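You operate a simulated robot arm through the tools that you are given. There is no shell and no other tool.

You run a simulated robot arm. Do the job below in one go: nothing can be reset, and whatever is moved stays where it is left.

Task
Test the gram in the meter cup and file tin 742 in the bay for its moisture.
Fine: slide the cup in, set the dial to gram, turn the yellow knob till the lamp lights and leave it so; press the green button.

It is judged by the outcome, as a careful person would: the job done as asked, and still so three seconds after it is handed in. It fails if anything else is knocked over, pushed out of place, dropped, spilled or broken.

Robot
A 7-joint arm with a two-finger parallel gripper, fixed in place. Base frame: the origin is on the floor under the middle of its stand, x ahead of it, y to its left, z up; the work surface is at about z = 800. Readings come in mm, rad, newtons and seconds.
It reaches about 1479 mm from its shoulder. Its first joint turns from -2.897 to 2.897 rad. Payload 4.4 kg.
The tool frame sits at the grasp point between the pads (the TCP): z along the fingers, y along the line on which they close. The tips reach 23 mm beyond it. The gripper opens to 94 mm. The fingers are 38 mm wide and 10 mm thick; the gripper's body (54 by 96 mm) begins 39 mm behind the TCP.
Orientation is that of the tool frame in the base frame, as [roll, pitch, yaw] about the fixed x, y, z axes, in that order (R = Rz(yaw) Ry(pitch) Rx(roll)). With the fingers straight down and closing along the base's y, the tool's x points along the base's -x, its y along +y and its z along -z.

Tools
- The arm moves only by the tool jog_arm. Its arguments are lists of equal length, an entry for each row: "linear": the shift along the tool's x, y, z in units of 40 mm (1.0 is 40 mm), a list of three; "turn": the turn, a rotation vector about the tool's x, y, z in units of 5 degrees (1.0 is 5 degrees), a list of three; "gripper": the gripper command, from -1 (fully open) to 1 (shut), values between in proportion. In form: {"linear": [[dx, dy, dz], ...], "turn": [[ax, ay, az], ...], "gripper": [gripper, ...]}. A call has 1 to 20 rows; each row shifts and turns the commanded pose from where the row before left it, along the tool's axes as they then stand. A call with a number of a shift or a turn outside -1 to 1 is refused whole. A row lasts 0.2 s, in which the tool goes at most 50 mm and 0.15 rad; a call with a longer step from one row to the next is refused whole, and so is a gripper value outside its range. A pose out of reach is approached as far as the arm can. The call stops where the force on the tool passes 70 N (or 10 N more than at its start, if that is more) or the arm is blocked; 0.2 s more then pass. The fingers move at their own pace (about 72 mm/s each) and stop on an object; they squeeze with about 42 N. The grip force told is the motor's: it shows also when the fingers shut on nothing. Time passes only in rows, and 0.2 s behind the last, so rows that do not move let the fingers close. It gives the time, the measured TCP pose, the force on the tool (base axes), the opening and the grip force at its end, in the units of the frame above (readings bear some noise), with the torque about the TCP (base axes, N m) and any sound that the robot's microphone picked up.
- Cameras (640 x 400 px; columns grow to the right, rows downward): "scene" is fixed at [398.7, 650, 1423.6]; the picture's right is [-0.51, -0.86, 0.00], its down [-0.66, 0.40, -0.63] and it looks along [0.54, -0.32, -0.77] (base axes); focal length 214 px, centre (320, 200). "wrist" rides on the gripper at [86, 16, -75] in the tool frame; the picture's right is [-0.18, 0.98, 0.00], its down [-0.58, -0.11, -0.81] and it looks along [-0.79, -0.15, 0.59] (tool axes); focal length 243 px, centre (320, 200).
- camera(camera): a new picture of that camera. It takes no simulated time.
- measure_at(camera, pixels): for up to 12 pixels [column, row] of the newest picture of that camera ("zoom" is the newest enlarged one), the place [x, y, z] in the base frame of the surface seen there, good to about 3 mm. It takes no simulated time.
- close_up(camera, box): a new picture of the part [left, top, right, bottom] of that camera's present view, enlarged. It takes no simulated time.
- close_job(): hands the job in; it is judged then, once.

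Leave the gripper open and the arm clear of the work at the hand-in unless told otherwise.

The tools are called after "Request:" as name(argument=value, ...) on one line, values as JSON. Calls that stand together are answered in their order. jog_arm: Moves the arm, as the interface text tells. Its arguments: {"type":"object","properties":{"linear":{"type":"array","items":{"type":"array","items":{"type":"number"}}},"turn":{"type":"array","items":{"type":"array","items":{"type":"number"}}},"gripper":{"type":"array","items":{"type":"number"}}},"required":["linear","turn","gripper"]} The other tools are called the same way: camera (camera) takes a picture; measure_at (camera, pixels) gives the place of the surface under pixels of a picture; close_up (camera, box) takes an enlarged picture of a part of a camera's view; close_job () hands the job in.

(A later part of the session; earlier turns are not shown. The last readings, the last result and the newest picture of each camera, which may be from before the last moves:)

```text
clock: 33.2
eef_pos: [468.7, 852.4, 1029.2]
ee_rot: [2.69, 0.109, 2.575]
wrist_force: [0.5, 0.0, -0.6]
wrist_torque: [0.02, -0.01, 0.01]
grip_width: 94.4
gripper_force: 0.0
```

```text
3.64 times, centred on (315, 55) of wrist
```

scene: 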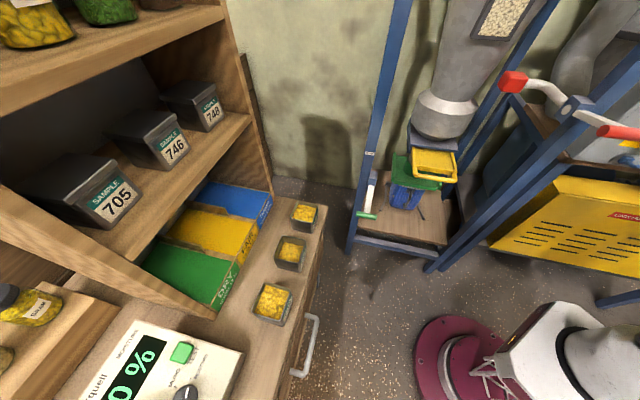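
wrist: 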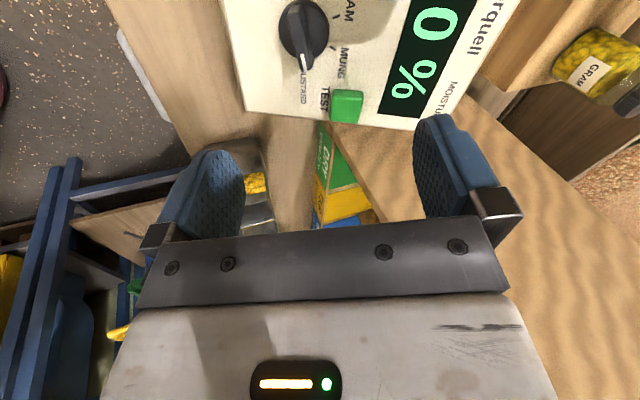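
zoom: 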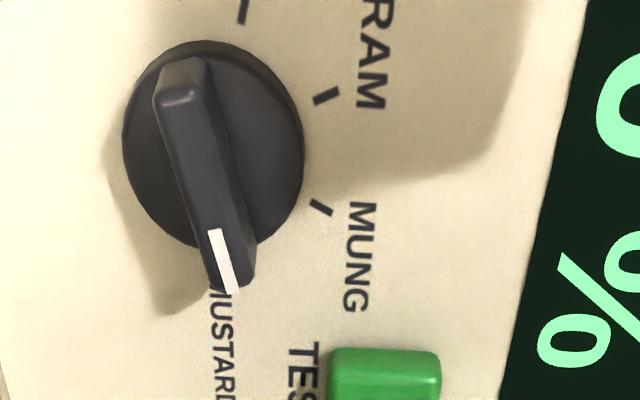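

Request:
measure_at(camera="zoom", pixels=[[325, 96], [320, 207], [243, 10], [178, 95], [213, 270], [195, 180], [255, 100], [265, 160], [140, 190], [225, 65], [400, 150], [60, 300]])

```text
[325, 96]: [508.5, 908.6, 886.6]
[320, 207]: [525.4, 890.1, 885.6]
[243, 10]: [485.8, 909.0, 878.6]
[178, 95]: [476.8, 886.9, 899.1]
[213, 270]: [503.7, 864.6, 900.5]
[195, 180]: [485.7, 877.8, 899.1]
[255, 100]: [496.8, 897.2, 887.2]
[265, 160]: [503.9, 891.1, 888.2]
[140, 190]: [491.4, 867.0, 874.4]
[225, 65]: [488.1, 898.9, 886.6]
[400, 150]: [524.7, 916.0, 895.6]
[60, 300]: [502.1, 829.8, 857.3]
```

Centre confirmed (d≈980, l≈271.6, z≈876 on the face; bar top 28 mm above the face, disc 8 mm). I move onto the axis at ~90 mm off the face, with the gripper at ~47 mm opening.

Request:
jog_arm(linear=[[0.057, -0.22, 0.56], [0.057, -0.22, 0.56], [0.057, -0.22, 0.56], [0, 0, 0]], turn=[[0, 0, 0], [0, 0, 0], [0, 0, 0], [0, 0, 0]], gripper=[-0.5, 0, 0, 0])

Request:
camera(camera="wrist")

Request:
camera(camera="scene")

```text
clock: 34.2
eef_pos: [472.6, 857.4, 957.3]
ee_rot: [2.69, 0.108, 2.575]
wrist_force: [0.3, -0.4, 0.3]
wrist_torque: [-0.01, 0.0, 0.01]
grip_width: 47.4
gripper_force: 0.1
```

```text
taken
```

wrist: 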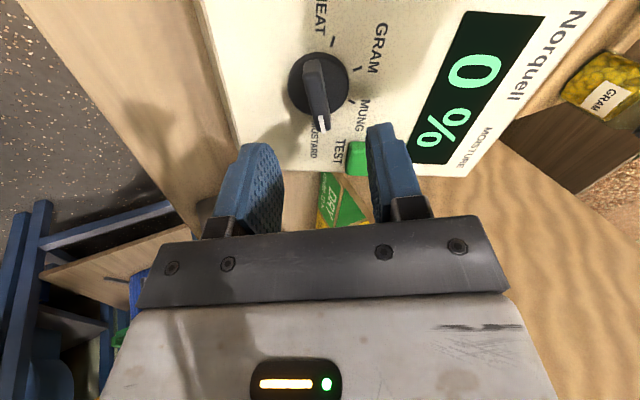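

```text
taken
```

scene: 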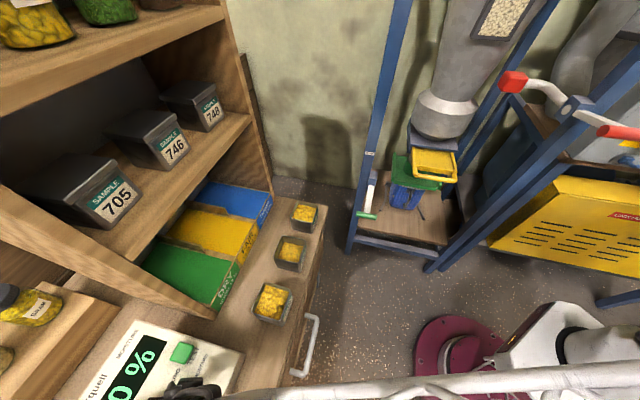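

On the axis at ~90 mm. Now I go 54 mm down along the tool axis so the fingers straddle the bar.

Request:
jog_arm(linear=[[0, 0, 0.45], [0, 0, 0.45], [0, 0, 0.45], [0, 0, 0]], turn=[[0, 0, 0], [0, 0, 0], [0, 0, 0], [0, 0, 0]], gripper=[0, 0, 0, 0])

Request:
camera(camera="wrist")

Request:
close_up(camera="scene", box=[80, 280, 320, 400])

```text
clock: 35.2
eef_pos: [489.3, 874.1, 909.1]
ee_rot: [2.689, 0.107, 2.575]
wrist_force: [-0.6, 0.8, -0.7]
wrist_torque: [0.01, 0.0, 0.02]
grip_width: 47.0
gripper_force: 0.1
```

```text
taken
```

wrist: 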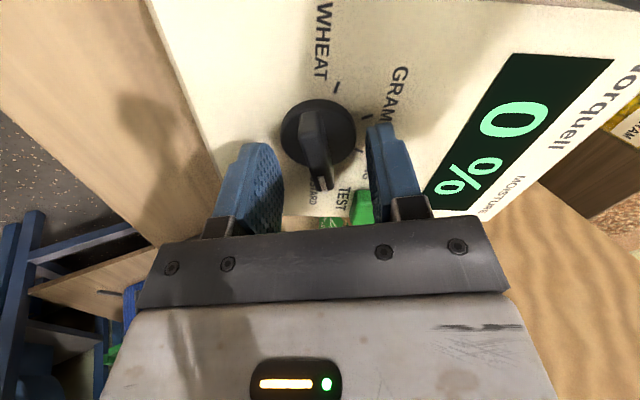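

```text
2.67 times, centred on (200, 340) of scene
```

zoom: 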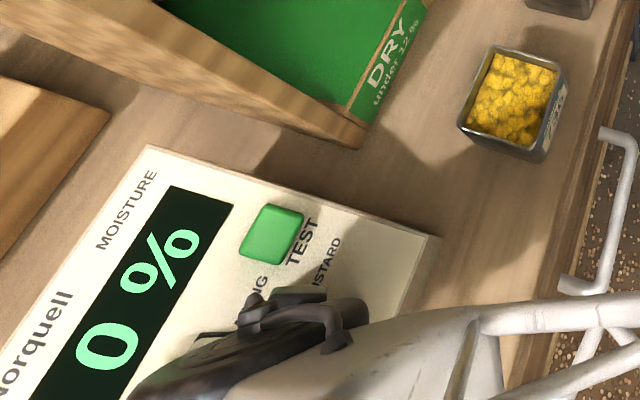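

The fingers straddle the bar well. I close on it.

Request:
jog_arm(linear=[[0, 0, 0], [0, 0, 0], [0, 0, 0]], turn=[[0, 0, 0], [0, 0, 0], [0, 0, 0]], gripper=[0.5, 1, 1])

Request:
camera(camera="wrist")

```text
clock: 36.0
eef_pos: [489.3, 873.7, 908.6]
ee_rot: [2.692, 0.108, 2.575]
wrist_force: [-11.5, -17.4, -0.6]
wrist_torque: [-0.25, 0.08, -0.07]
grip_width: 10.8
gripper_force: 44.9
```

```text
taken
```

wrist: 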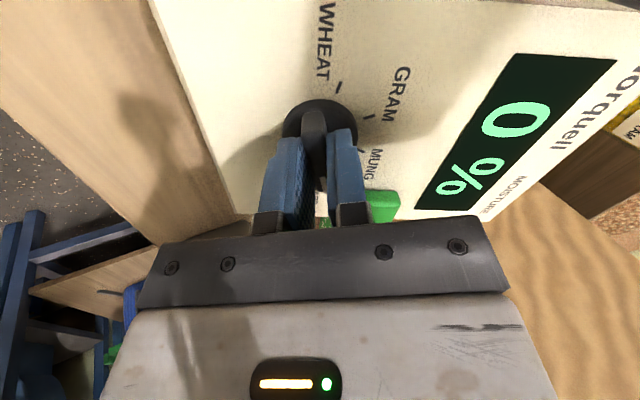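

Grip holds at 10.8 mm, with ~21 N sideways since the bar's centre is ~1 mm off. I relieve it with −1.1 mm along tool y, then turn counter-clockwise 30° first and look.

Request:
jog_arm(linear=[[0, -0.028, 0], [0, 0, 0], [0, 0, 0], [0, 0, 0], [0, 0, 0], [0, 0, 0], [0, 0, 0], [0, 0, 0]], turn=[[0, 0, 0], [0, 0, -1], [0, 0, -1], [0, 0, -1], [0, 0, -1], [0, 0, -1], [0, 0, -1], [0, 0, 0]], gripper=[1, 1, 1, 1, 1, 1, 1, 1])

Request:
camera(camera="wrist")

```text
clock: 37.8
eef_pos: [489.2, 873.9, 908.6]
ee_rot: [2.797, 0.318, 3.07]
wrist_force: [1.6, -7.4, -10.8]
wrist_torque: [-0.1, -0.52, -0.2]
grip_width: 10.9
gripper_force: 45.0
```

```text
taken
```

wrist: 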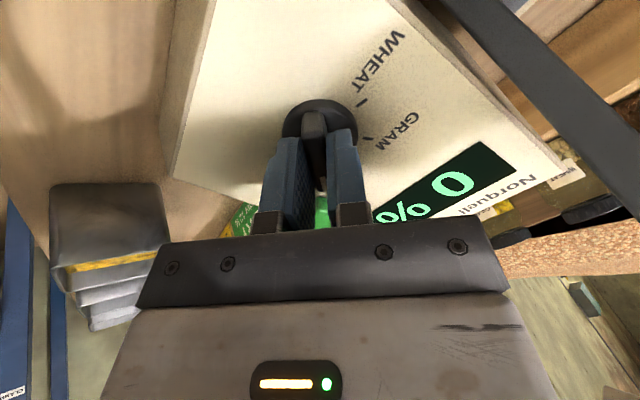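

It turns freely. I turn a further 70°.

Request:
jog_arm(linear=[[0, 0, 0], [0, 0, 0], [0, 0, 0], [0, 0, 0], [0, 0, 0], [0, 0, 0], [0, 0, 0], [0, 0, 0], [0, 0, 0], [0, 0, 0], [0, 0, 0], [0, 0, 0], [0, 0, 0], [0, 0, 0], [0, 0, 0]], turn=[[0, 0, -1], [0, 0, -1], [0, 0, -1], [0, 0, -1], [0, 0, -1], [0, 0, -1], [0, 0, -1], [0, 0, -1], [0, 0, -1], [0, 0, -1], [0, 0, -1], [0, 0, -1], [0, 0, -1], [0, 0, -1], [0, 0, 0]], gripper=[1, 1, 1, 1, 1, 1, 1, 1, 1, 1, 1, 1, 1, 1, 1])

Request:
camera(camera="wrist")

Request:
close_up(camera="wrist", box=[220, 70, 420, 195])

```text
clock: 41.0
eef_pos: [488.9, 873.4, 908.1]
ee_rot: [-2.94, 0.421, -1.895]
wrist_force: [16.2, -26.3, -13.9]
wrist_torque: [-0.73, -0.02, -0.27]
grip_width: 11.2
gripper_force: 45.0
```

```text
taken
```

wrist: 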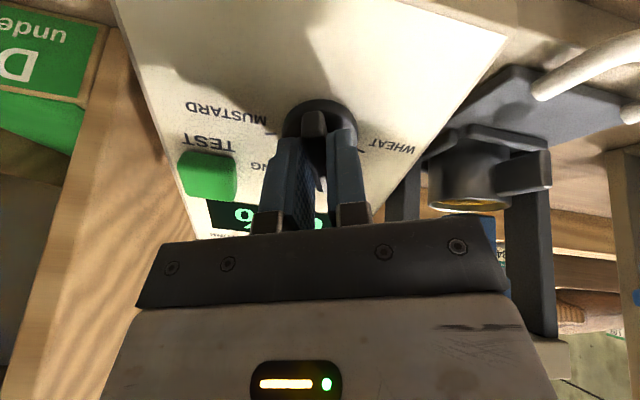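

```text
3.20 times, centred on (320, 132) of wrist
```

zoom: 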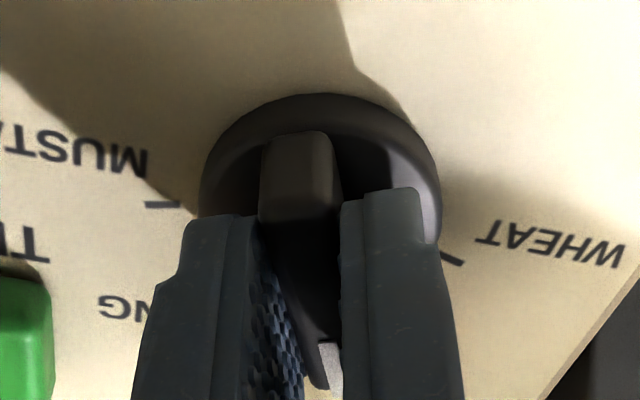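

The bar appears turned to near GRAM. I open the fingers, retreat along the tool axis and look at the pointer.

Request:
jog_arm(linear=[[0, 0, 0], [0, 0, 0], [0, 0, -0.4], [0, 0, -0.8], [0, 0, -0.8], [0, 0, 0]], turn=[[0, 0, 0], [0, 0, 0], [0, 0, 0], [0, 0, 0], [0, 0, 0], [0, 0, 0]], gripper=[0, 0, 0, -0.5, -1, -1])

Request:
camera(camera="wrist")

Request:
close_up(camera="wrist", box=[220, 0, 420, 125])

```text
clock: 42.4
eef_pos: [462.3, 848.3, 980.3]
ee_rot: [-2.94, 0.422, -1.895]
wrist_force: [0.8, 0.3, 0.8]
wrist_torque: [0.01, 0.0, 0.05]
grip_width: 94.2
gripper_force: 0.1
```

```text
taken
```

wrist: 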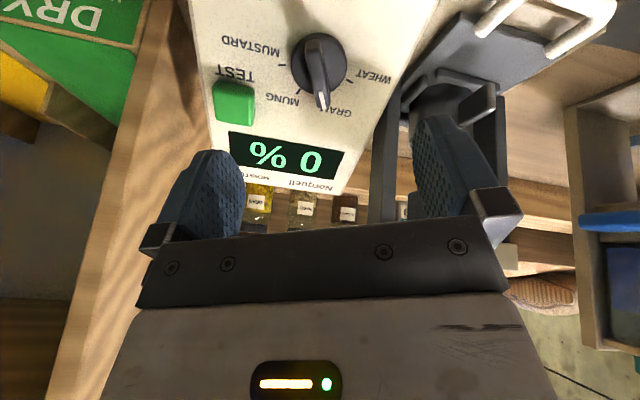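

```text
3.20 times, centred on (320, 62) of wrist
```

zoom: 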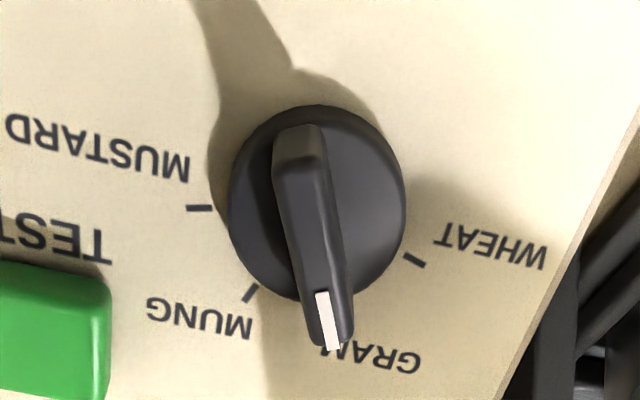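

The pointer points at GRAM (covering its tick). I check the angle by measuring the bar's ends and ticks.

Request:
measure_at(camera="zoom", pixels=[[297, 165], [327, 315], [300, 180], [322, 290], [250, 291], [413, 260], [200, 208], [330, 350], [310, 240]])

```text
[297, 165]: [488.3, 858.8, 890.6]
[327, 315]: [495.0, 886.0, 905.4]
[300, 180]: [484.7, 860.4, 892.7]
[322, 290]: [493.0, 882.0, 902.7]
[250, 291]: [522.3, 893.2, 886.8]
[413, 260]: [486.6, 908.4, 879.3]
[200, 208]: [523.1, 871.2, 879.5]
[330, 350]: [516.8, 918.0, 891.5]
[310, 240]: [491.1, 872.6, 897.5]
```

The pointer lies about 5° short of the GRAM tick (≈20° vs ≈25°). I'll re-grip and add ~5°. First I go back down 80 mm with the fingers half open, shifted −1.5 mm in tool y to centre better.

Request:
jog_arm(linear=[[0, -0.035, 0], [0, 0, 0.5], [0, 0, 0.5], [0, 0, 0.5], [0, 0, 0.5], [0, 0, 0]], turn=[[0, 0, 0], [0, 0, 0], [0, 0, 0], [0, 0, 0], [0, 0, 0], [0, 0, 0]], gripper=[0, 0, 0, 0, 0, 0])

Request:
jog_arm(linear=[[0, 0, 0], [0, 0, 0], [0, 0, 0]], turn=[[0, 0, 0], [0, 0, 0], [0, 0, 0]], gripper=[0.5, 1, 1])

Request:
close_up(camera="wrist", box=[220, 70, 420, 195])

```text
clock: 43.8
eef_pos: [490.4, 872.6, 909.4]
ee_rot: [-2.942, 0.422, -1.894]
wrist_force: [0.5, 0.4, -0.7]
wrist_torque: [0.01, 0.01, 0.01]
grip_width: 47.1
gripper_force: 0.1
```

```text
clock: 44.6
eef_pos: [488.7, 874.1, 908.8]
ee_rot: [-2.942, 0.423, -1.894]
wrist_force: [-16.2, 11.1, -2.9]
wrist_torque: [0.43, 0.14, 0.19]
grip_width: 11.1
gripper_force: 44.8
```

```text
3.20 times, centred on (320, 132) of wrist
```

zoom: 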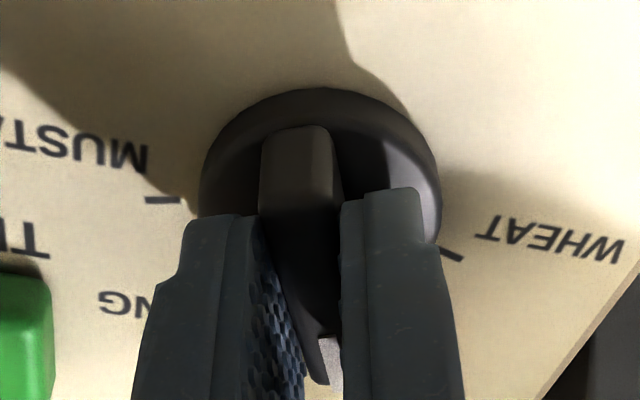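

Gripped again; I relieve ~1 mm in y and turn 5.5° counter-clockwise, then release and retreat to check.

Request:
jog_arm(linear=[[0, 0.025, 0], [0, 0, 0], [0, 0, 0], [0, 0, 0], [0, 0, 0]], turn=[[0, 0, 0], [0, 0, -0.55], [0, 0, -0.55], [0, 0, 0], [0, 0, 0]], gripper=[1, 1, 1, 1, 1])

Request:
jog_arm(linear=[[0, 0, 0], [0, 0, 0], [0, 0, -0.4], [0, 0, -0.8], [0, 0, -0.8], [0, 0, 0]], turn=[[0, 0, 0], [0, 0, 0], [0, 0, 0], [0, 0, 0], [0, 0, 0], [0, 0, 0]], gripper=[0, 0, 0, -0.5, -1, -1])

Request:
camera(camera="wrist")

Request:
close_up(camera="wrist", box=[220, 0, 420, 125])

```text
clock: 45.8
eef_pos: [488.4, 873.4, 910.0]
ee_rot: [-2.899, 0.399, -1.792]
wrist_force: [-14.8, -6.0, 5.8]
wrist_torque: [0.57, 0.01, 0.2]
grip_width: 11.0
gripper_force: 45.0
```

```text
clock: 47.2
eef_pos: [463.5, 847.8, 980.1]
ee_rot: [-2.903, 0.401, -1.791]
wrist_force: [0.0, -0.8, 0.2]
wrist_torque: [0.01, 0.03, -0.02]
grip_width: 93.9
gripper_force: 0.1
```

```text
taken
```

wrist: 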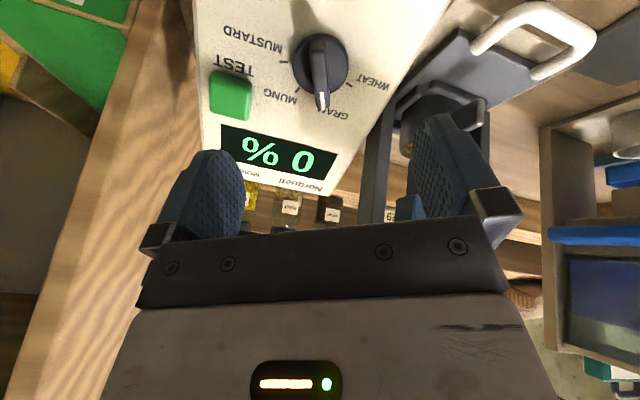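

```text
3.20 times, centred on (320, 62) of wrist
```

zoom: 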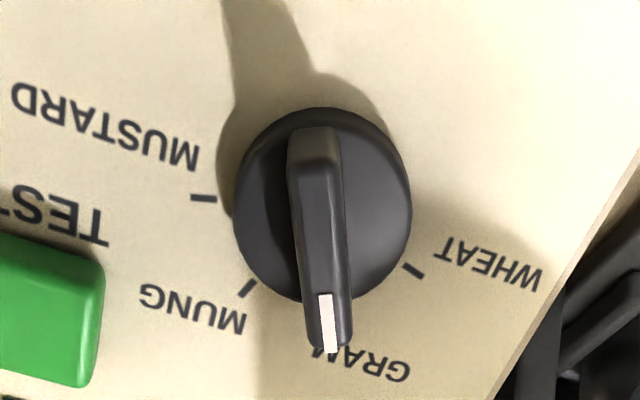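

The pointer sits about on GRAM, but this oblique view is not precise. I rise 200 mm, then level the tool facing the bench, and look from high above, nearly square to the face.

Request:
jog_arm(linear=[[-0.39, -0.2176, -0.8946], [-0.39, -0.2176, -0.8946], [-0.39, -0.2176, -0.8946], [-0.39, -0.2176, -0.8946], [-0.39, -0.2176, -0.8946], [0, 0, 0], [0, 0, 0], [0, 0, 0], [0, 0, 0], [0, 0, 0], [0, 0, 0], [0, 0, 0], [0, 0, 0], [0, 0, 0], [0, 0, 0], [0, 0, 0], [0, 0, 0], [0, 0, 0]], turn=[[0, 0, 0], [0, 0, 0], [0, 0, 0], [0, 0, 0], [0, 0, 0], [0, 0, 1], [0, 0, 1], [0, 0, 1], [0, 0, 1], [0, 0, 1], [0, 0, 0.9], [0, 0.9, 0], [0, 0.9, 0], [0, 0.9, 0], [0, 0.9, 0], [0, 0.9, 0], [0, 0.8, 0], [0, 0, 0]], gripper=[-1, -1, -1, -1, -1, -1, -1, -1, -1, -1, -1, -1, -1, -1, -1, -1, -1, -1])

Request:
camera(camera="wrist")

```text
clock: 51.0
eef_pos: [462.3, 849.2, 1180.9]
ee_rot: [3.141, 0.001, -2.355]
wrist_force: [-0.1, -0.7, 0.4]
wrist_torque: [0.0, 0.01, 0.0]
grip_width: 93.6
gripper_force: 0.2
```

```text
taken
```

wrist: 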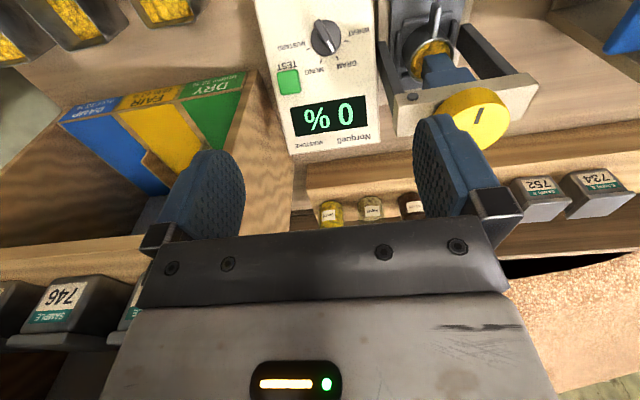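

Request:
close_up(camera="wrist", box=[270, 0, 390, 75])

Request:
close_up(camera="wrist", box=[370, 0, 550, 160])

```text
5.33 times, centred on (330, 38) of wrist
```

zoom: 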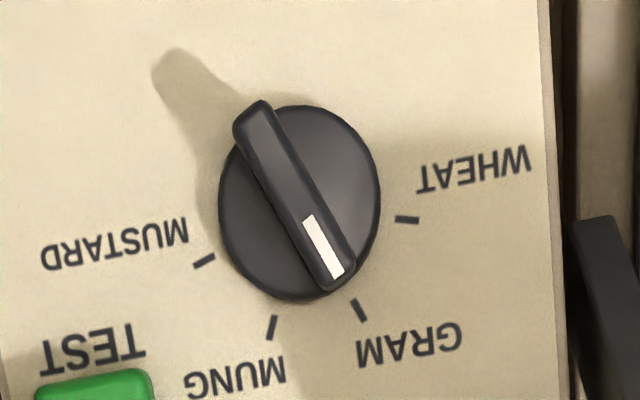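

```text
2.50 times, centred on (460, 80) of wrist
```

zoom: 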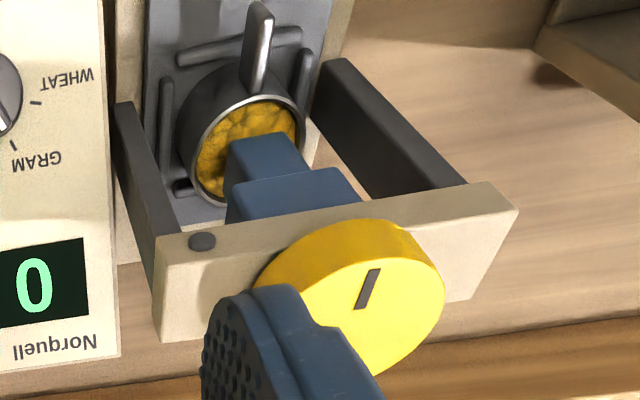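

From above the pointer plainly points to GRAM. The lamp is the dark dot at the bridge's end (zoom (202,241)), unlit. I now measure the yellow knob: its top rim and side, and the bridge.

Request:
measure_at(camera="zoom", pixels=[[366, 290], [440, 290], [350, 365], [400, 245], [300, 285], [395, 355], [375, 232], [285, 250], [270, 270], [202, 241], [200, 280], [480, 235]])

Request:
measure_at(camera="wrist", pixels=[[455, 60], [440, 75], [430, 48], [440, 45], [425, 40], [500, 90], [470, 145], [530, 85], [420, 110], [385, 60], [490, 45], [478, 115]])

```text
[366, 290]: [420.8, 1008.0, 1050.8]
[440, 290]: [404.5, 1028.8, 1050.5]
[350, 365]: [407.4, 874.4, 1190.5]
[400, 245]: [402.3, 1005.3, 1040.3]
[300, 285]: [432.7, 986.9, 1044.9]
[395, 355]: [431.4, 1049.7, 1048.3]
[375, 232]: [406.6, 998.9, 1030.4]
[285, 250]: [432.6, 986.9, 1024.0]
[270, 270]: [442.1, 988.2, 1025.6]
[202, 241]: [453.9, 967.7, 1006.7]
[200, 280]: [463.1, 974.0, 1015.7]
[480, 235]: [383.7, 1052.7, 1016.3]
```

```text
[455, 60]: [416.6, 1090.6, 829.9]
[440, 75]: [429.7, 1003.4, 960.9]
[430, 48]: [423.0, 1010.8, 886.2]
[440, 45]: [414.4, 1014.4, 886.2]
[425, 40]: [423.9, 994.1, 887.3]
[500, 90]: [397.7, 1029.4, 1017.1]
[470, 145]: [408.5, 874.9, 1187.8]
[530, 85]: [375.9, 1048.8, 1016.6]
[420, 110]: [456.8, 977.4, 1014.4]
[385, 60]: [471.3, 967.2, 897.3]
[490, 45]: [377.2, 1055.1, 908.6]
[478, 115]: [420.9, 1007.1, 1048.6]
```

The knob: top z≈1050, side from ~1018 up, radius ~36, centre near d≈1030, l≈418; bridge top z≈1016. I move to a better overhead view of the knob and presser, at l=420, d=850, z=1250.

Request:
jog_arm(linear=[[0.385, 0.7325, -0.345], [0.385, 0.7325, -0.345], [0.385, 0.7325, -0.345], [0.385, 0.7325, -0.345], [0.385, 0.7325, -0.345], [0, 0, 0]], turn=[[0, 0, 0], [0, 0, 0], [0, 0, 0], [0, 0, 0], [0, 0, 0], [0, 0, 0]], gripper=[-1, -1, -1, -1, -1, -1])

Request:
camera(camera="wrist")

Request:
close_up(camera="wrist", box=[240, 80, 440, 205])

```text
clock: 52.4
eef_pos: [303.1, 896.2, 1249.7]
ee_rot: [3.14, 0.002, -2.355]
wrist_force: [0.5, -0.1, -0.1]
wrist_torque: [0.03, -0.01, 0.01]
grip_width: 94.1
gripper_force: 0.0
```

```text
taken
```

wrist: 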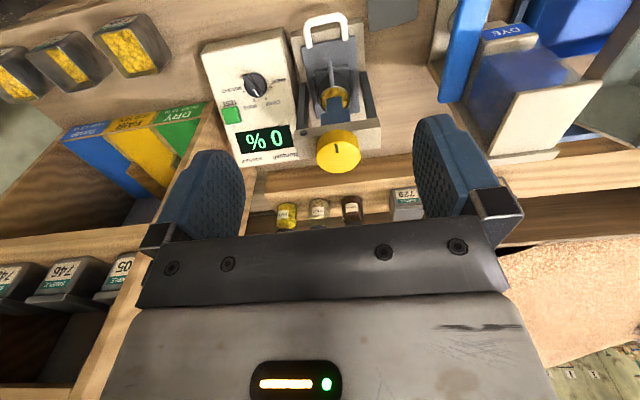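

```text
3.20 times, centred on (340, 142) of wrist
```

zoom: 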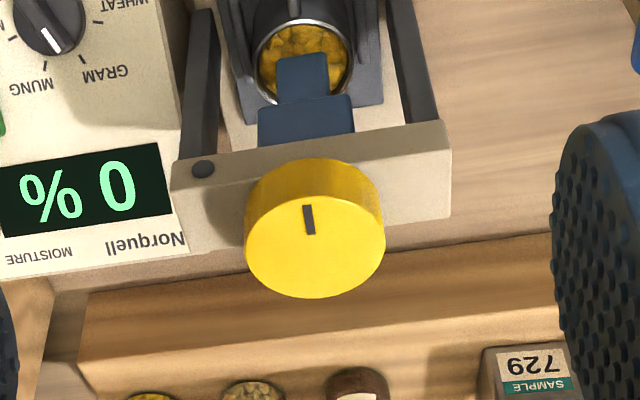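

Request:
measure_at(camera="zoom", pixels=[[250, 245], [380, 240], [318, 293], [310, 205], [313, 240], [255, 200], [373, 185], [312, 166], [203, 170], [435, 135], [300, 75], [305, 110]])

Request:
measure_at(camera="zoom", pixels=[[280, 285], [360, 275], [425, 205], [200, 225], [190, 160], [190, 100], [420, 100], [310, 45], [345, 40], [265, 130], [345, 125], [230, 190]])

```text
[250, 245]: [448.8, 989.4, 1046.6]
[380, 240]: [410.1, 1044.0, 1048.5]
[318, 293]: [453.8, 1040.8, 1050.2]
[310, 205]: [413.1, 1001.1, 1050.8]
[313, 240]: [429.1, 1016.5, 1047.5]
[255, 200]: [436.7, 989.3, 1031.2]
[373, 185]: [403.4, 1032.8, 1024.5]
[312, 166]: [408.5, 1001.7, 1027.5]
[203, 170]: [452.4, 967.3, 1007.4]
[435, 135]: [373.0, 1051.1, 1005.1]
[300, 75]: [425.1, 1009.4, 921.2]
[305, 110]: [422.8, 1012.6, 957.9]
```

```text
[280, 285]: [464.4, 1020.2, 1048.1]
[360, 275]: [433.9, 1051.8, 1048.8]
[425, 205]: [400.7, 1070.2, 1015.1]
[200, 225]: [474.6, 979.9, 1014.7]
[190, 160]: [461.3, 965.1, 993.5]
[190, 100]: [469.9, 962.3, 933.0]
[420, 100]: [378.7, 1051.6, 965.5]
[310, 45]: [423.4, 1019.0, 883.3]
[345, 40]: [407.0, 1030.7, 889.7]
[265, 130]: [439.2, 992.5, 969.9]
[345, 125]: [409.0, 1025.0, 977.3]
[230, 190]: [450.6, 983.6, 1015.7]
```

Knob centre ≈ (d=1027.5, l=416), radius ≈33, marker line toward the front. I move above it, tool straight down, open, to z≈1130.

Request:
jog_arm(linear=[[-0.748, -0.014, 0.498], [-0.748, -0.014, 0.498], [-0.748, -0.014, 0.498], [-0.748, -0.014, 0.498], [-0.748, -0.014, 0.498], [-0.748, -0.014, 0.498], [0, 0, 0]], turn=[[0, 0, 0], [0, 0, 0], [0, 0, 0], [0, 0, 0], [0, 0, 0], [0, 0, 0], [0, 0, 0]], gripper=[-1, -1, -1, -1, -1, -1, -1])

Request:
camera(camera="wrist")

```text
clock: 54.0
eef_pos: [434.3, 1022.2, 1130.8]
ee_rot: [-3.141, 0.002, -2.355]
wrist_force: [0.0, 0.1, -0.4]
wrist_torque: [0.01, 0.01, -0.04]
grip_width: 93.9
gripper_force: 0.1
```

```text
taken
```

wrist: 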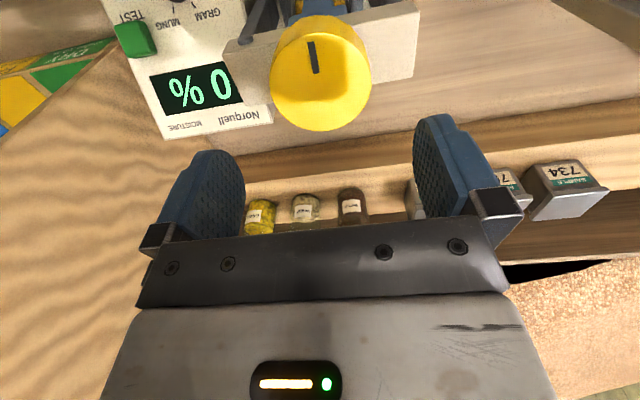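

I refine the knob's rim from here.

Request:
measure_at(camera="wrist", pixels=[[274, 85], [368, 80], [322, 128], [290, 115], [356, 113], [313, 42], [317, 75], [280, 60], [360, 50], [245, 42], [316, 22]])

```text
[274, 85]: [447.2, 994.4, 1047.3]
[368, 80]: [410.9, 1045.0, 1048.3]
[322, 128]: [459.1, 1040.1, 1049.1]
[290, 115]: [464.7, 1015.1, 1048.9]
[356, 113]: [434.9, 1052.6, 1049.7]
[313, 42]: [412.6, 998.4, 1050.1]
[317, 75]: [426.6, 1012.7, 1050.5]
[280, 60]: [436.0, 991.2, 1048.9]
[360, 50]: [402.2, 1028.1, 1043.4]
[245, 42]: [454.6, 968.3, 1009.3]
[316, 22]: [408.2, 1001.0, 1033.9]
```

Centre (d=1028.5, l=417), r≈32. I centre on it and go down to z≈1047, the tips ~8 mm above the bridge.

Request:
jog_arm(linear=[[0.035, 0.033, 0.6], [0, 0, 0.7], [0, 0, 0.6], [0, 0, 0.195], [0, 0, 0]], turn=[[0, 0, 0], [0, 0, 0], [0, 0, 0], [0, 0, 0], [0, 0, 0]], gripper=[-1, -1, -1, -1, -1])

Request:
camera(camera="wrist")

```text
clock: 55.2
eef_pos: [431.7, 1020.4, 1046.6]
ee_rot: [-3.141, 0.002, -2.356]
wrist_force: [-0.7, 0.5, 0.7]
wrist_torque: [0.01, 0.02, -0.01]
grip_width: 94.1
gripper_force: 0.0
```

```text
taken
```

wrist: 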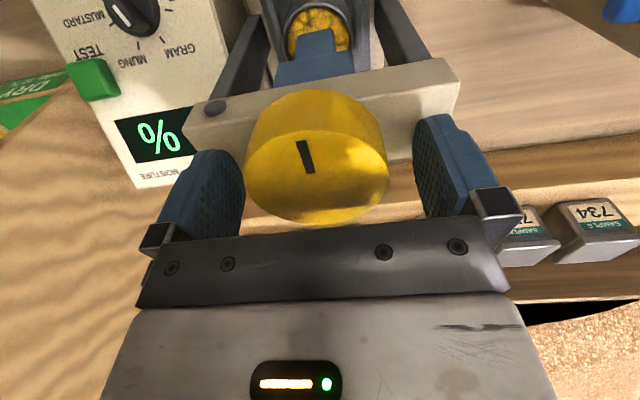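

The knob stands between the fingers; the lamp is visible at (215,107), dark. I close on the knob.

Request:
jog_arm(linear=[[0, 0, 0], [0, 0, 0], [0, 0, 0]], turn=[[0, 0, 0], [0, 0, 0], [0, 0, 0]], gripper=[0, 1, 1])

Request:
camera(camera="wrist")

```text
clock: 56.0
eef_pos: [434.8, 1021.0, 1047.6]
ee_rot: [-3.141, 0.001, -2.36]
wrist_force: [18.9, -32.3, 1.0]
wrist_torque: [-0.78, 0.29, -0.28]
grip_width: 67.9
gripper_force: 44.8
```

```text
taken
```

wrist: 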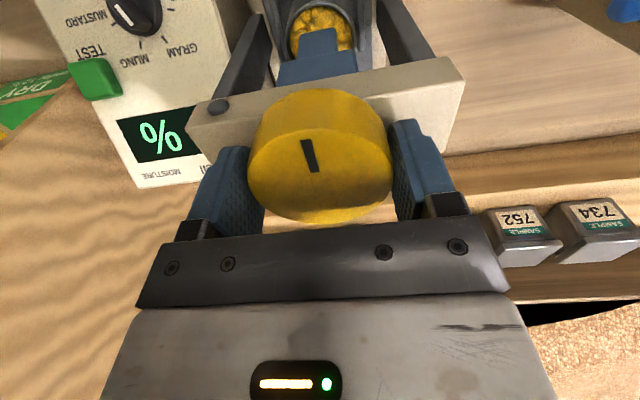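

Width 67.9 mm; sideways force −36 N along l: the knob's centre is ~2 mm to the right. I relieve it and then turn 15° clockwise as a first trial.

Request:
jog_arm(linear=[[0.012, -0.05, 0], [0, 0, 0]], turn=[[0, 0, 0], [0, 0, 0]], gripper=[1, 1])

Request:
jog_arm(linear=[[0, 0, 0], [0, 0, 0], [0, 0, 0], [0, 0, 0]], turn=[[0, 0, 1], [0, 0, 1], [0, 0, 1], [0, 0, 0]], gripper=[1, 1, 1, 1])

Request:
camera(camera="wrist")

```text
clock: 56.6
eef_pos: [434.5, 1020.0, 1047.0]
ee_rot: [3.138, 0.004, -2.355]
wrist_force: [26.7, 10.5, -4.0]
wrist_torque: [0.28, -1.04, -0.24]
grip_width: 67.6
gripper_force: 45.4
```

```text
clock: 57.6
eef_pos: [433.7, 1021.6, 1046.8]
ee_rot: [3.139, 0.001, -2.619]
wrist_force: [16.8, 28.8, 0.5]
wrist_torque: [-0.09, -0.58, 0.06]
grip_width: 67.7
gripper_force: 44.4
```

```text
taken
```

wrist: 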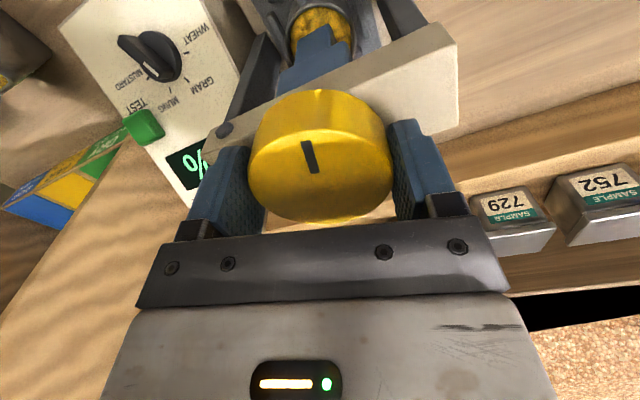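

The knob turned with the tool (marker same in view). But let me check the dial in this picture, and the lamp and presser.

Request:
close_up(camera="wrist", box=[60, 0, 260, 125])

Request:
close_up(camera="wrist", box=[200, 0, 400, 140])

Request:
measure_at(camera="wrist", pixels=[[315, 45], [310, 65], [225, 128], [318, 20]])

```text
3.20 times, centred on (160, 62) of wrist
```

zoom: 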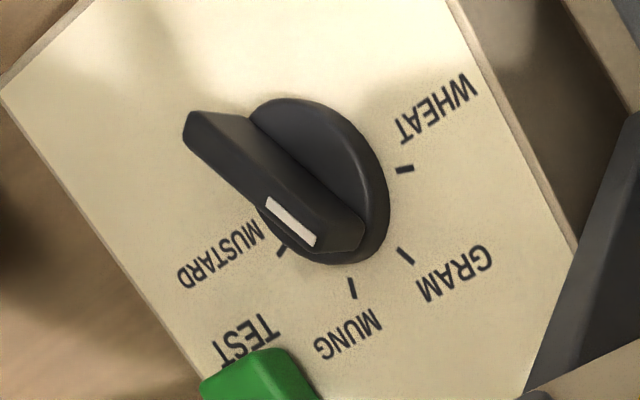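

```text
2.86 times, centred on (300, 70) of wrist
```

zoom: 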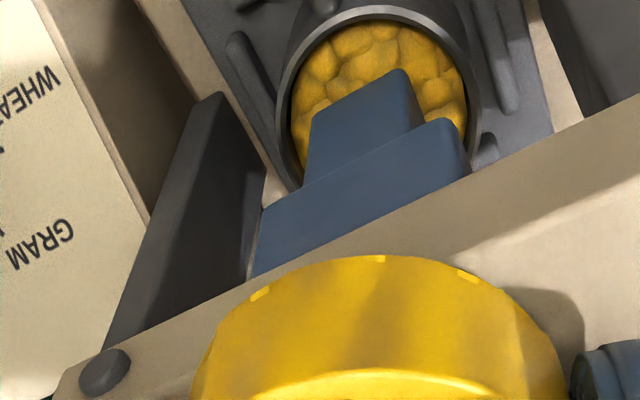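

```text
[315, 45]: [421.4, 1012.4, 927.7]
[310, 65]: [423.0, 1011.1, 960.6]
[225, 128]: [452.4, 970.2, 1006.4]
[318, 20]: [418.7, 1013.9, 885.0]
```

The dial pointer runs parallel to the GRAM tick — fine. The knob turns easily; the presser barely changed. I turn a further 30° clockwise and compare.

Request:
jog_arm(linear=[[0, 0, 0], [0, 0, 0], [0, 0, 0], [0, 0, 0], [0, 0, 0], [0, 0, 0], [0, 0, 0]], turn=[[0, 0, 1], [0, 0, 1], [0, 0, 1], [0, 0, 1], [0, 0, 1], [0, 0, 1], [0, 0, 0]], gripper=[1, 1, 1, 1, 1, 1, 1])

Request:
camera(camera="wrist")

Request:
close_up(camera="wrist", box=[180, 0, 420, 150])

```text
clock: 59.2
eef_pos: [433.0, 1022.1, 1046.3]
ee_rot: [3.139, 0.001, -3.142]
wrist_force: [-3.2, 69.5, 4.8]
wrist_torque: [0.36, -0.48, 0.15]
grip_width: 67.7
gripper_force: 44.4
```

```text
taken
```

wrist: 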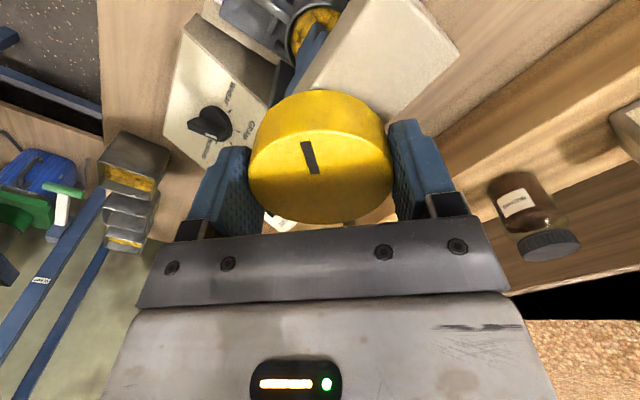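

```text
2.67 times, centred on (300, 75) of wrist
```

zoom: 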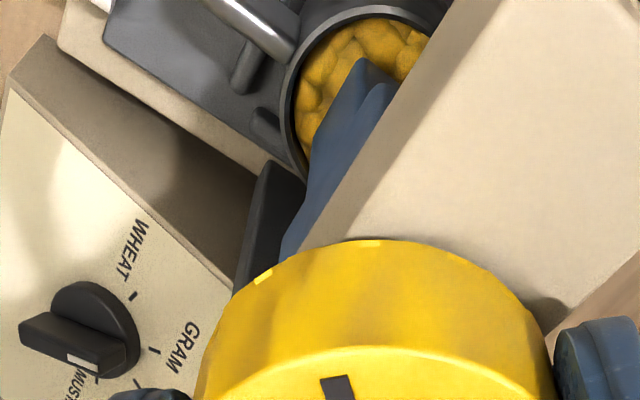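

The knob has gone 45° clockwise; sideways force is at 69 N because of a slight off-centre. I release, turn the open gripper back 45° in place, and compare the presser and lamp with the earlier view.

Request:
jog_arm(linear=[[0, 0.045, 0], [0, 0, 0], [0, 0, 0], [0, 0, 0], [0, 0, 0], [0, 0, 0], [0, 0, 0], [0, 0, 0], [0, 0, 0], [0, 0, 0], [0, 0, 0], [0, 0, 0], [0, 0, 0]], turn=[[0, 0, 0], [0, 0, 0], [0, 0, 0], [0, 0, -1], [0, 0, -1], [0, 0, -1], [0, 0, -1], [0, 0, -1], [0, 0, -1], [0, 0, -1], [0, 0, -1], [0, 0, -1], [0, 0, 0]], gripper=[0, -1, -1, -1, -1, -1, -1, -1, -1, -1, -1, -1, -1])

Request:
camera(camera="wrist")

Request:
close_up(camera="wrist", box=[180, 0, 420, 150])

```text
clock: 62.0
eef_pos: [432.6, 1022.1, 1046.5]
ee_rot: [3.142, 0.001, -2.356]
wrist_force: [0.5, 0.2, 0.3]
wrist_torque: [0.02, -0.02, 0.0]
grip_width: 93.6
gripper_force: 0.2
```

```text
taken
```

wrist: 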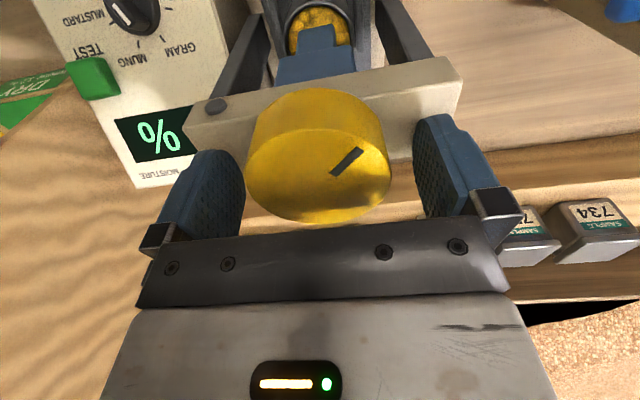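

```text
2.67 times, centred on (300, 75) of wrist
```

zoom: 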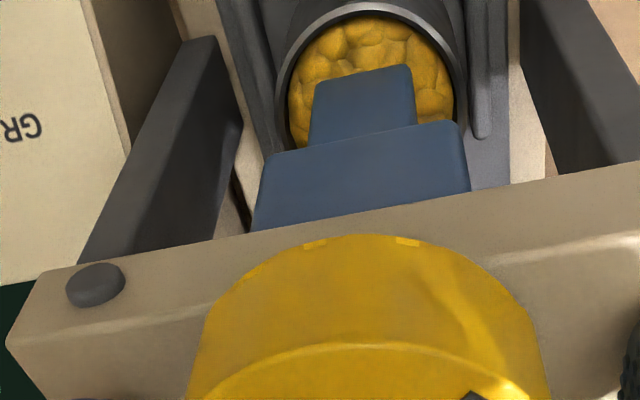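

The marker moved 45° clockwise; the presser appears a bit lower. I measure it and compare (lower block before: z≈921-928; upper plate ≈958-961).

Request:
measure_at(camera="zoom", pixels=[[360, 75], [360, 110], [360, 138], [360, 170], [300, 160], [420, 150], [95, 285], [360, 45]])

```text
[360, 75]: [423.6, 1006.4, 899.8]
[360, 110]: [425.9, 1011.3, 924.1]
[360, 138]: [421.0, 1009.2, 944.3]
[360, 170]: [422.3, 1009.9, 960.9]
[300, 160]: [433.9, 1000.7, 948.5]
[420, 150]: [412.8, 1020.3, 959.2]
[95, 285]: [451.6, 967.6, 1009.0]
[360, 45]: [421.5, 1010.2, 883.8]
```

I rotate the open gripper 45° further counter-clockwise, for a new bite.

Request:
jog_arm(linear=[[0, 0, 0], [0, 0, 0], [0, 0, 0], [0, 0, 0], [0, 0, 0], [0, 0, 0], [0, 0, 0], [0, 0, 0], [0, 0, 0], [0, 0, 0]], turn=[[0, 0, -1], [0, 0, -1], [0, 0, -1], [0, 0, -1], [0, 0, -1], [0, 0, -1], [0, 0, -1], [0, 0, -1], [0, 0, -1], [0, 0, 0]], gripper=[-1, -1, -1, -1, -1, -1, -1, -1, -1, -1])

Request:
jog_arm(linear=[[0, 0, 0], [0, 0, 0], [0, 0, 0]], turn=[[0, 0, 0], [0, 0, 0], [0, 0, 0]], gripper=[0, 1, 1])

Request:
camera(camera="wrist")

```text
clock: 64.2
eef_pos: [433.5, 1022.0, 1046.7]
ee_rot: [-3.138, 0.001, -1.57]
wrist_force: [-0.2, 1.1, 0.6]
wrist_torque: [0.01, 0.01, -0.01]
grip_width: 94.0
gripper_force: 0.1
```

```text
clock: 65.0
eef_pos: [434.2, 1022.3, 1047.0]
ee_rot: [3.142, 0.0, -1.572]
wrist_force: [23.2, 1.0, 0.6]
wrist_torque: [0.19, 0.31, 0.02]
grip_width: 67.8
gripper_force: 45.3
```

```text
taken
```

wrist: 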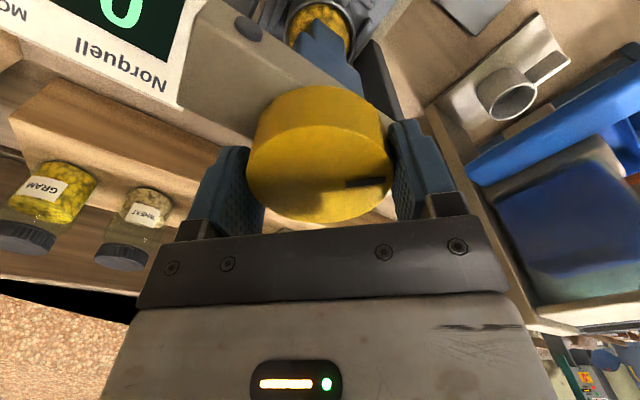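

Grip holds; the lamp is visible at (248,28), dark. I centre by 0.8 mm and turn 20° clockwise, then look.

Request:
jog_arm(linear=[[0, -0.02, 0], [0, 0, 0], [0, 0, 0], [0, 0, 0], [0, 0, 0], [0, 0, 0]], turn=[[0, 0, 0], [0, 0, 1], [0, 0, 1], [0, 0, 1], [0, 0, 1], [0, 0, 0]], gripper=[1, 1, 1, 1, 1, 1])

Request:
camera(camera="wrist")

Request:
close_up(camera="wrist", box=[180, 0, 420, 150])

```text
clock: 66.4
eef_pos: [435.5, 1022.4, 1046.2]
ee_rot: [-3.141, 0.003, -1.919]
wrist_force: [13.7, -19.2, 0.1]
wrist_torque: [-0.51, 0.52, -0.03]
grip_width: 67.6
gripper_force: 45.0
```

```text
taken
```

wrist: 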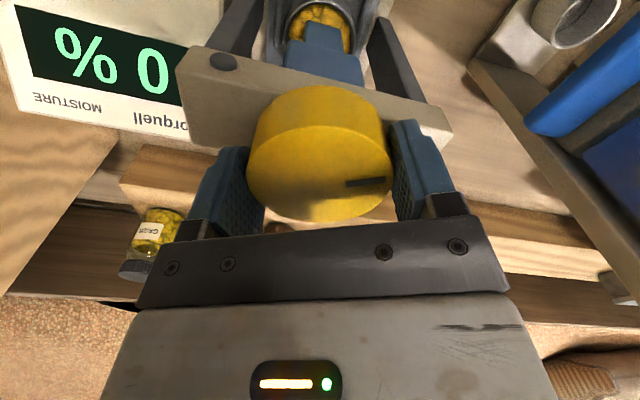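

```text
2.67 times, centred on (300, 75) of wrist
```

zoom: 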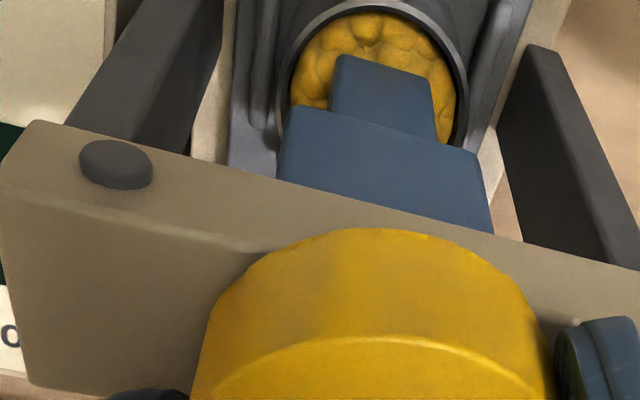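

Turning well; lamp still dark. I go 25° more to facing straight (θ=0) and compare.

Request:
jog_arm(linear=[[0, 0, 0], [0, 0, 0], [0, 0, 0], [0, 0, 0], [0, 0, 0], [0, 0, 0]], turn=[[0, 0, 1], [0, 0, 1], [0, 0, 1], [0, 0, 1], [0, 0, 1], [0, 0, 0]], gripper=[1, 1, 1, 1, 1, 1])

Request:
camera(camera="wrist")

Request:
close_up(camera="wrist", box=[180, 0, 420, 150])

```text
clock: 67.8
eef_pos: [436.1, 1022.0, 1046.8]
ee_rot: [-3.14, 0.002, -2.357]
wrist_force: [8.0, -41.0, -1.1]
wrist_torque: [-0.66, 0.84, -0.03]
grip_width: 68.0
gripper_force: 45.0
```

```text
taken
```

wrist: 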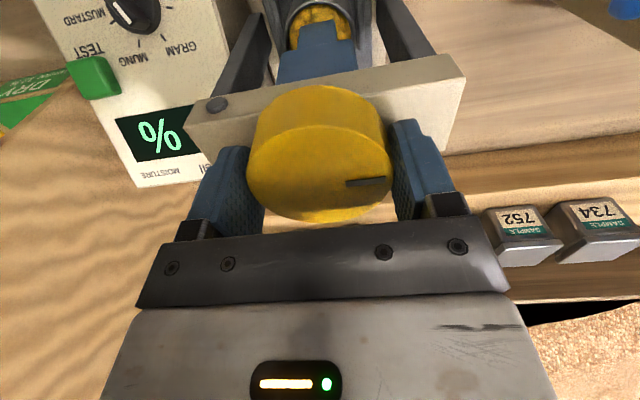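

```text
2.67 times, centred on (300, 75) of wrist
```

zoom: 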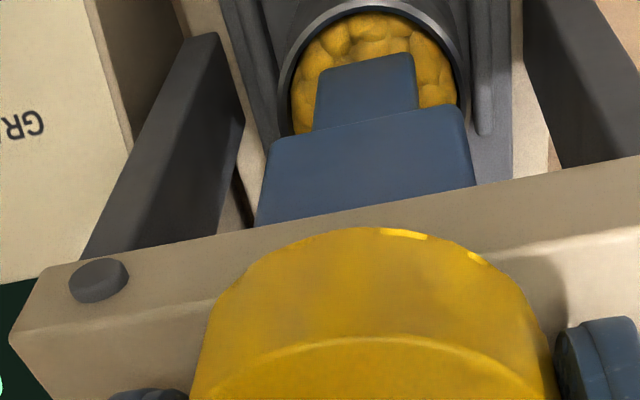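

The presser came down about 4 mm over these 45°, so clockwise is right. I relieve the side force by 1 mm and turn 45° more.

Request:
jog_arm(linear=[[0.018, -0.018, 0], [0, 0, 0], [0, 0, 0], [0, 0, 0], [0, 0, 0], [0, 0, 0], [0, 0, 0], [0, 0, 0], [0, 0, 0], [0, 0, 0], [0, 0, 0]], turn=[[0, 0, 0], [0, 0, 1], [0, 0, 1], [0, 0, 1], [0, 0, 1], [0, 0, 1], [0, 0, 1], [0, 0, 1], [0, 0, 1], [0, 0, 1], [0, 0, 0]], gripper=[1, 1, 1, 1, 1, 1, 1, 1, 1, 1, 1])

Request:
camera(camera="wrist")

```text
clock: 70.2
eef_pos: [433.0, 1022.2, 1046.1]
ee_rot: [3.14, 0.003, 3.14]
wrist_force: [14.4, 40.4, 0.7]
wrist_torque: [0.11, -0.46, 0.01]
grip_width: 67.9
gripper_force: 44.4
```

```text
taken
```

wrist: 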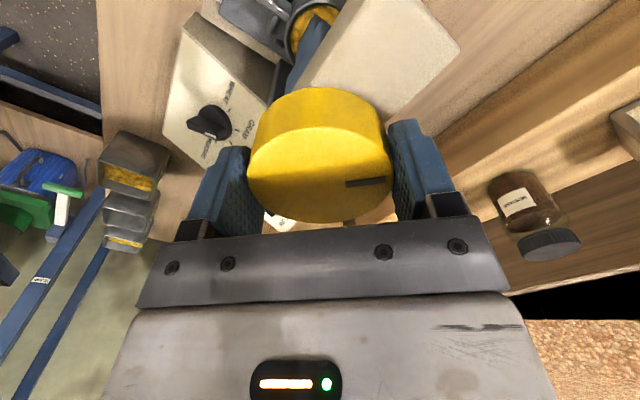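

135° done. I release, go back to θ=0 for a look at lamp and presser.

Request:
jog_arm(linear=[[0, 0.02, 0], [0, 0, 0], [0, 0, 0], [0, 0, 0], [0, 0, 0], [0, 0, 0], [0, 0, 0], [0, 0, 0], [0, 0, 0], [0, 0, 0], [0, 0, 0], [0, 0, 0], [0, 0, 0]], turn=[[0, 0, 0], [0, 0, 0], [0, 0, 0], [0, 0, -1], [0, 0, -1], [0, 0, -1], [0, 0, -1], [0, 0, -1], [0, 0, -1], [0, 0, -1], [0, 0, -1], [0, 0, -1], [0, 0, 0]], gripper=[0, -1, -1, -1, -1, -1, -1, -1, -1, -1, -1, -1, -1])

Request:
camera(camera="wrist")

Request:
close_up(camera="wrist", box=[180, 0, 420, 150])

```text
clock: 73.0
eef_pos: [434.1, 1022.7, 1048.4]
ee_rot: [-3.14, 0.002, -2.356]
wrist_force: [-0.1, -0.2, 0.2]
wrist_torque: [-0.03, 0.04, 0.02]
grip_width: 94.2
gripper_force: 0.1
```

```text
taken
```

wrist: 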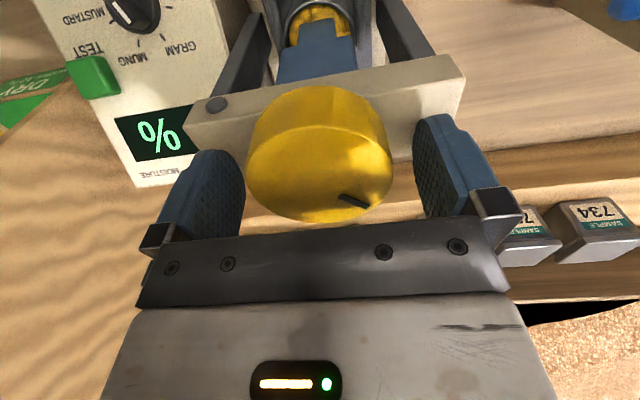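

```text
2.67 times, centred on (300, 75) of wrist
```

zoom: 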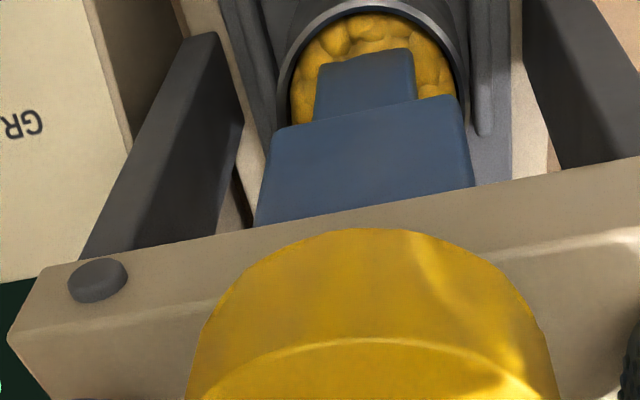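

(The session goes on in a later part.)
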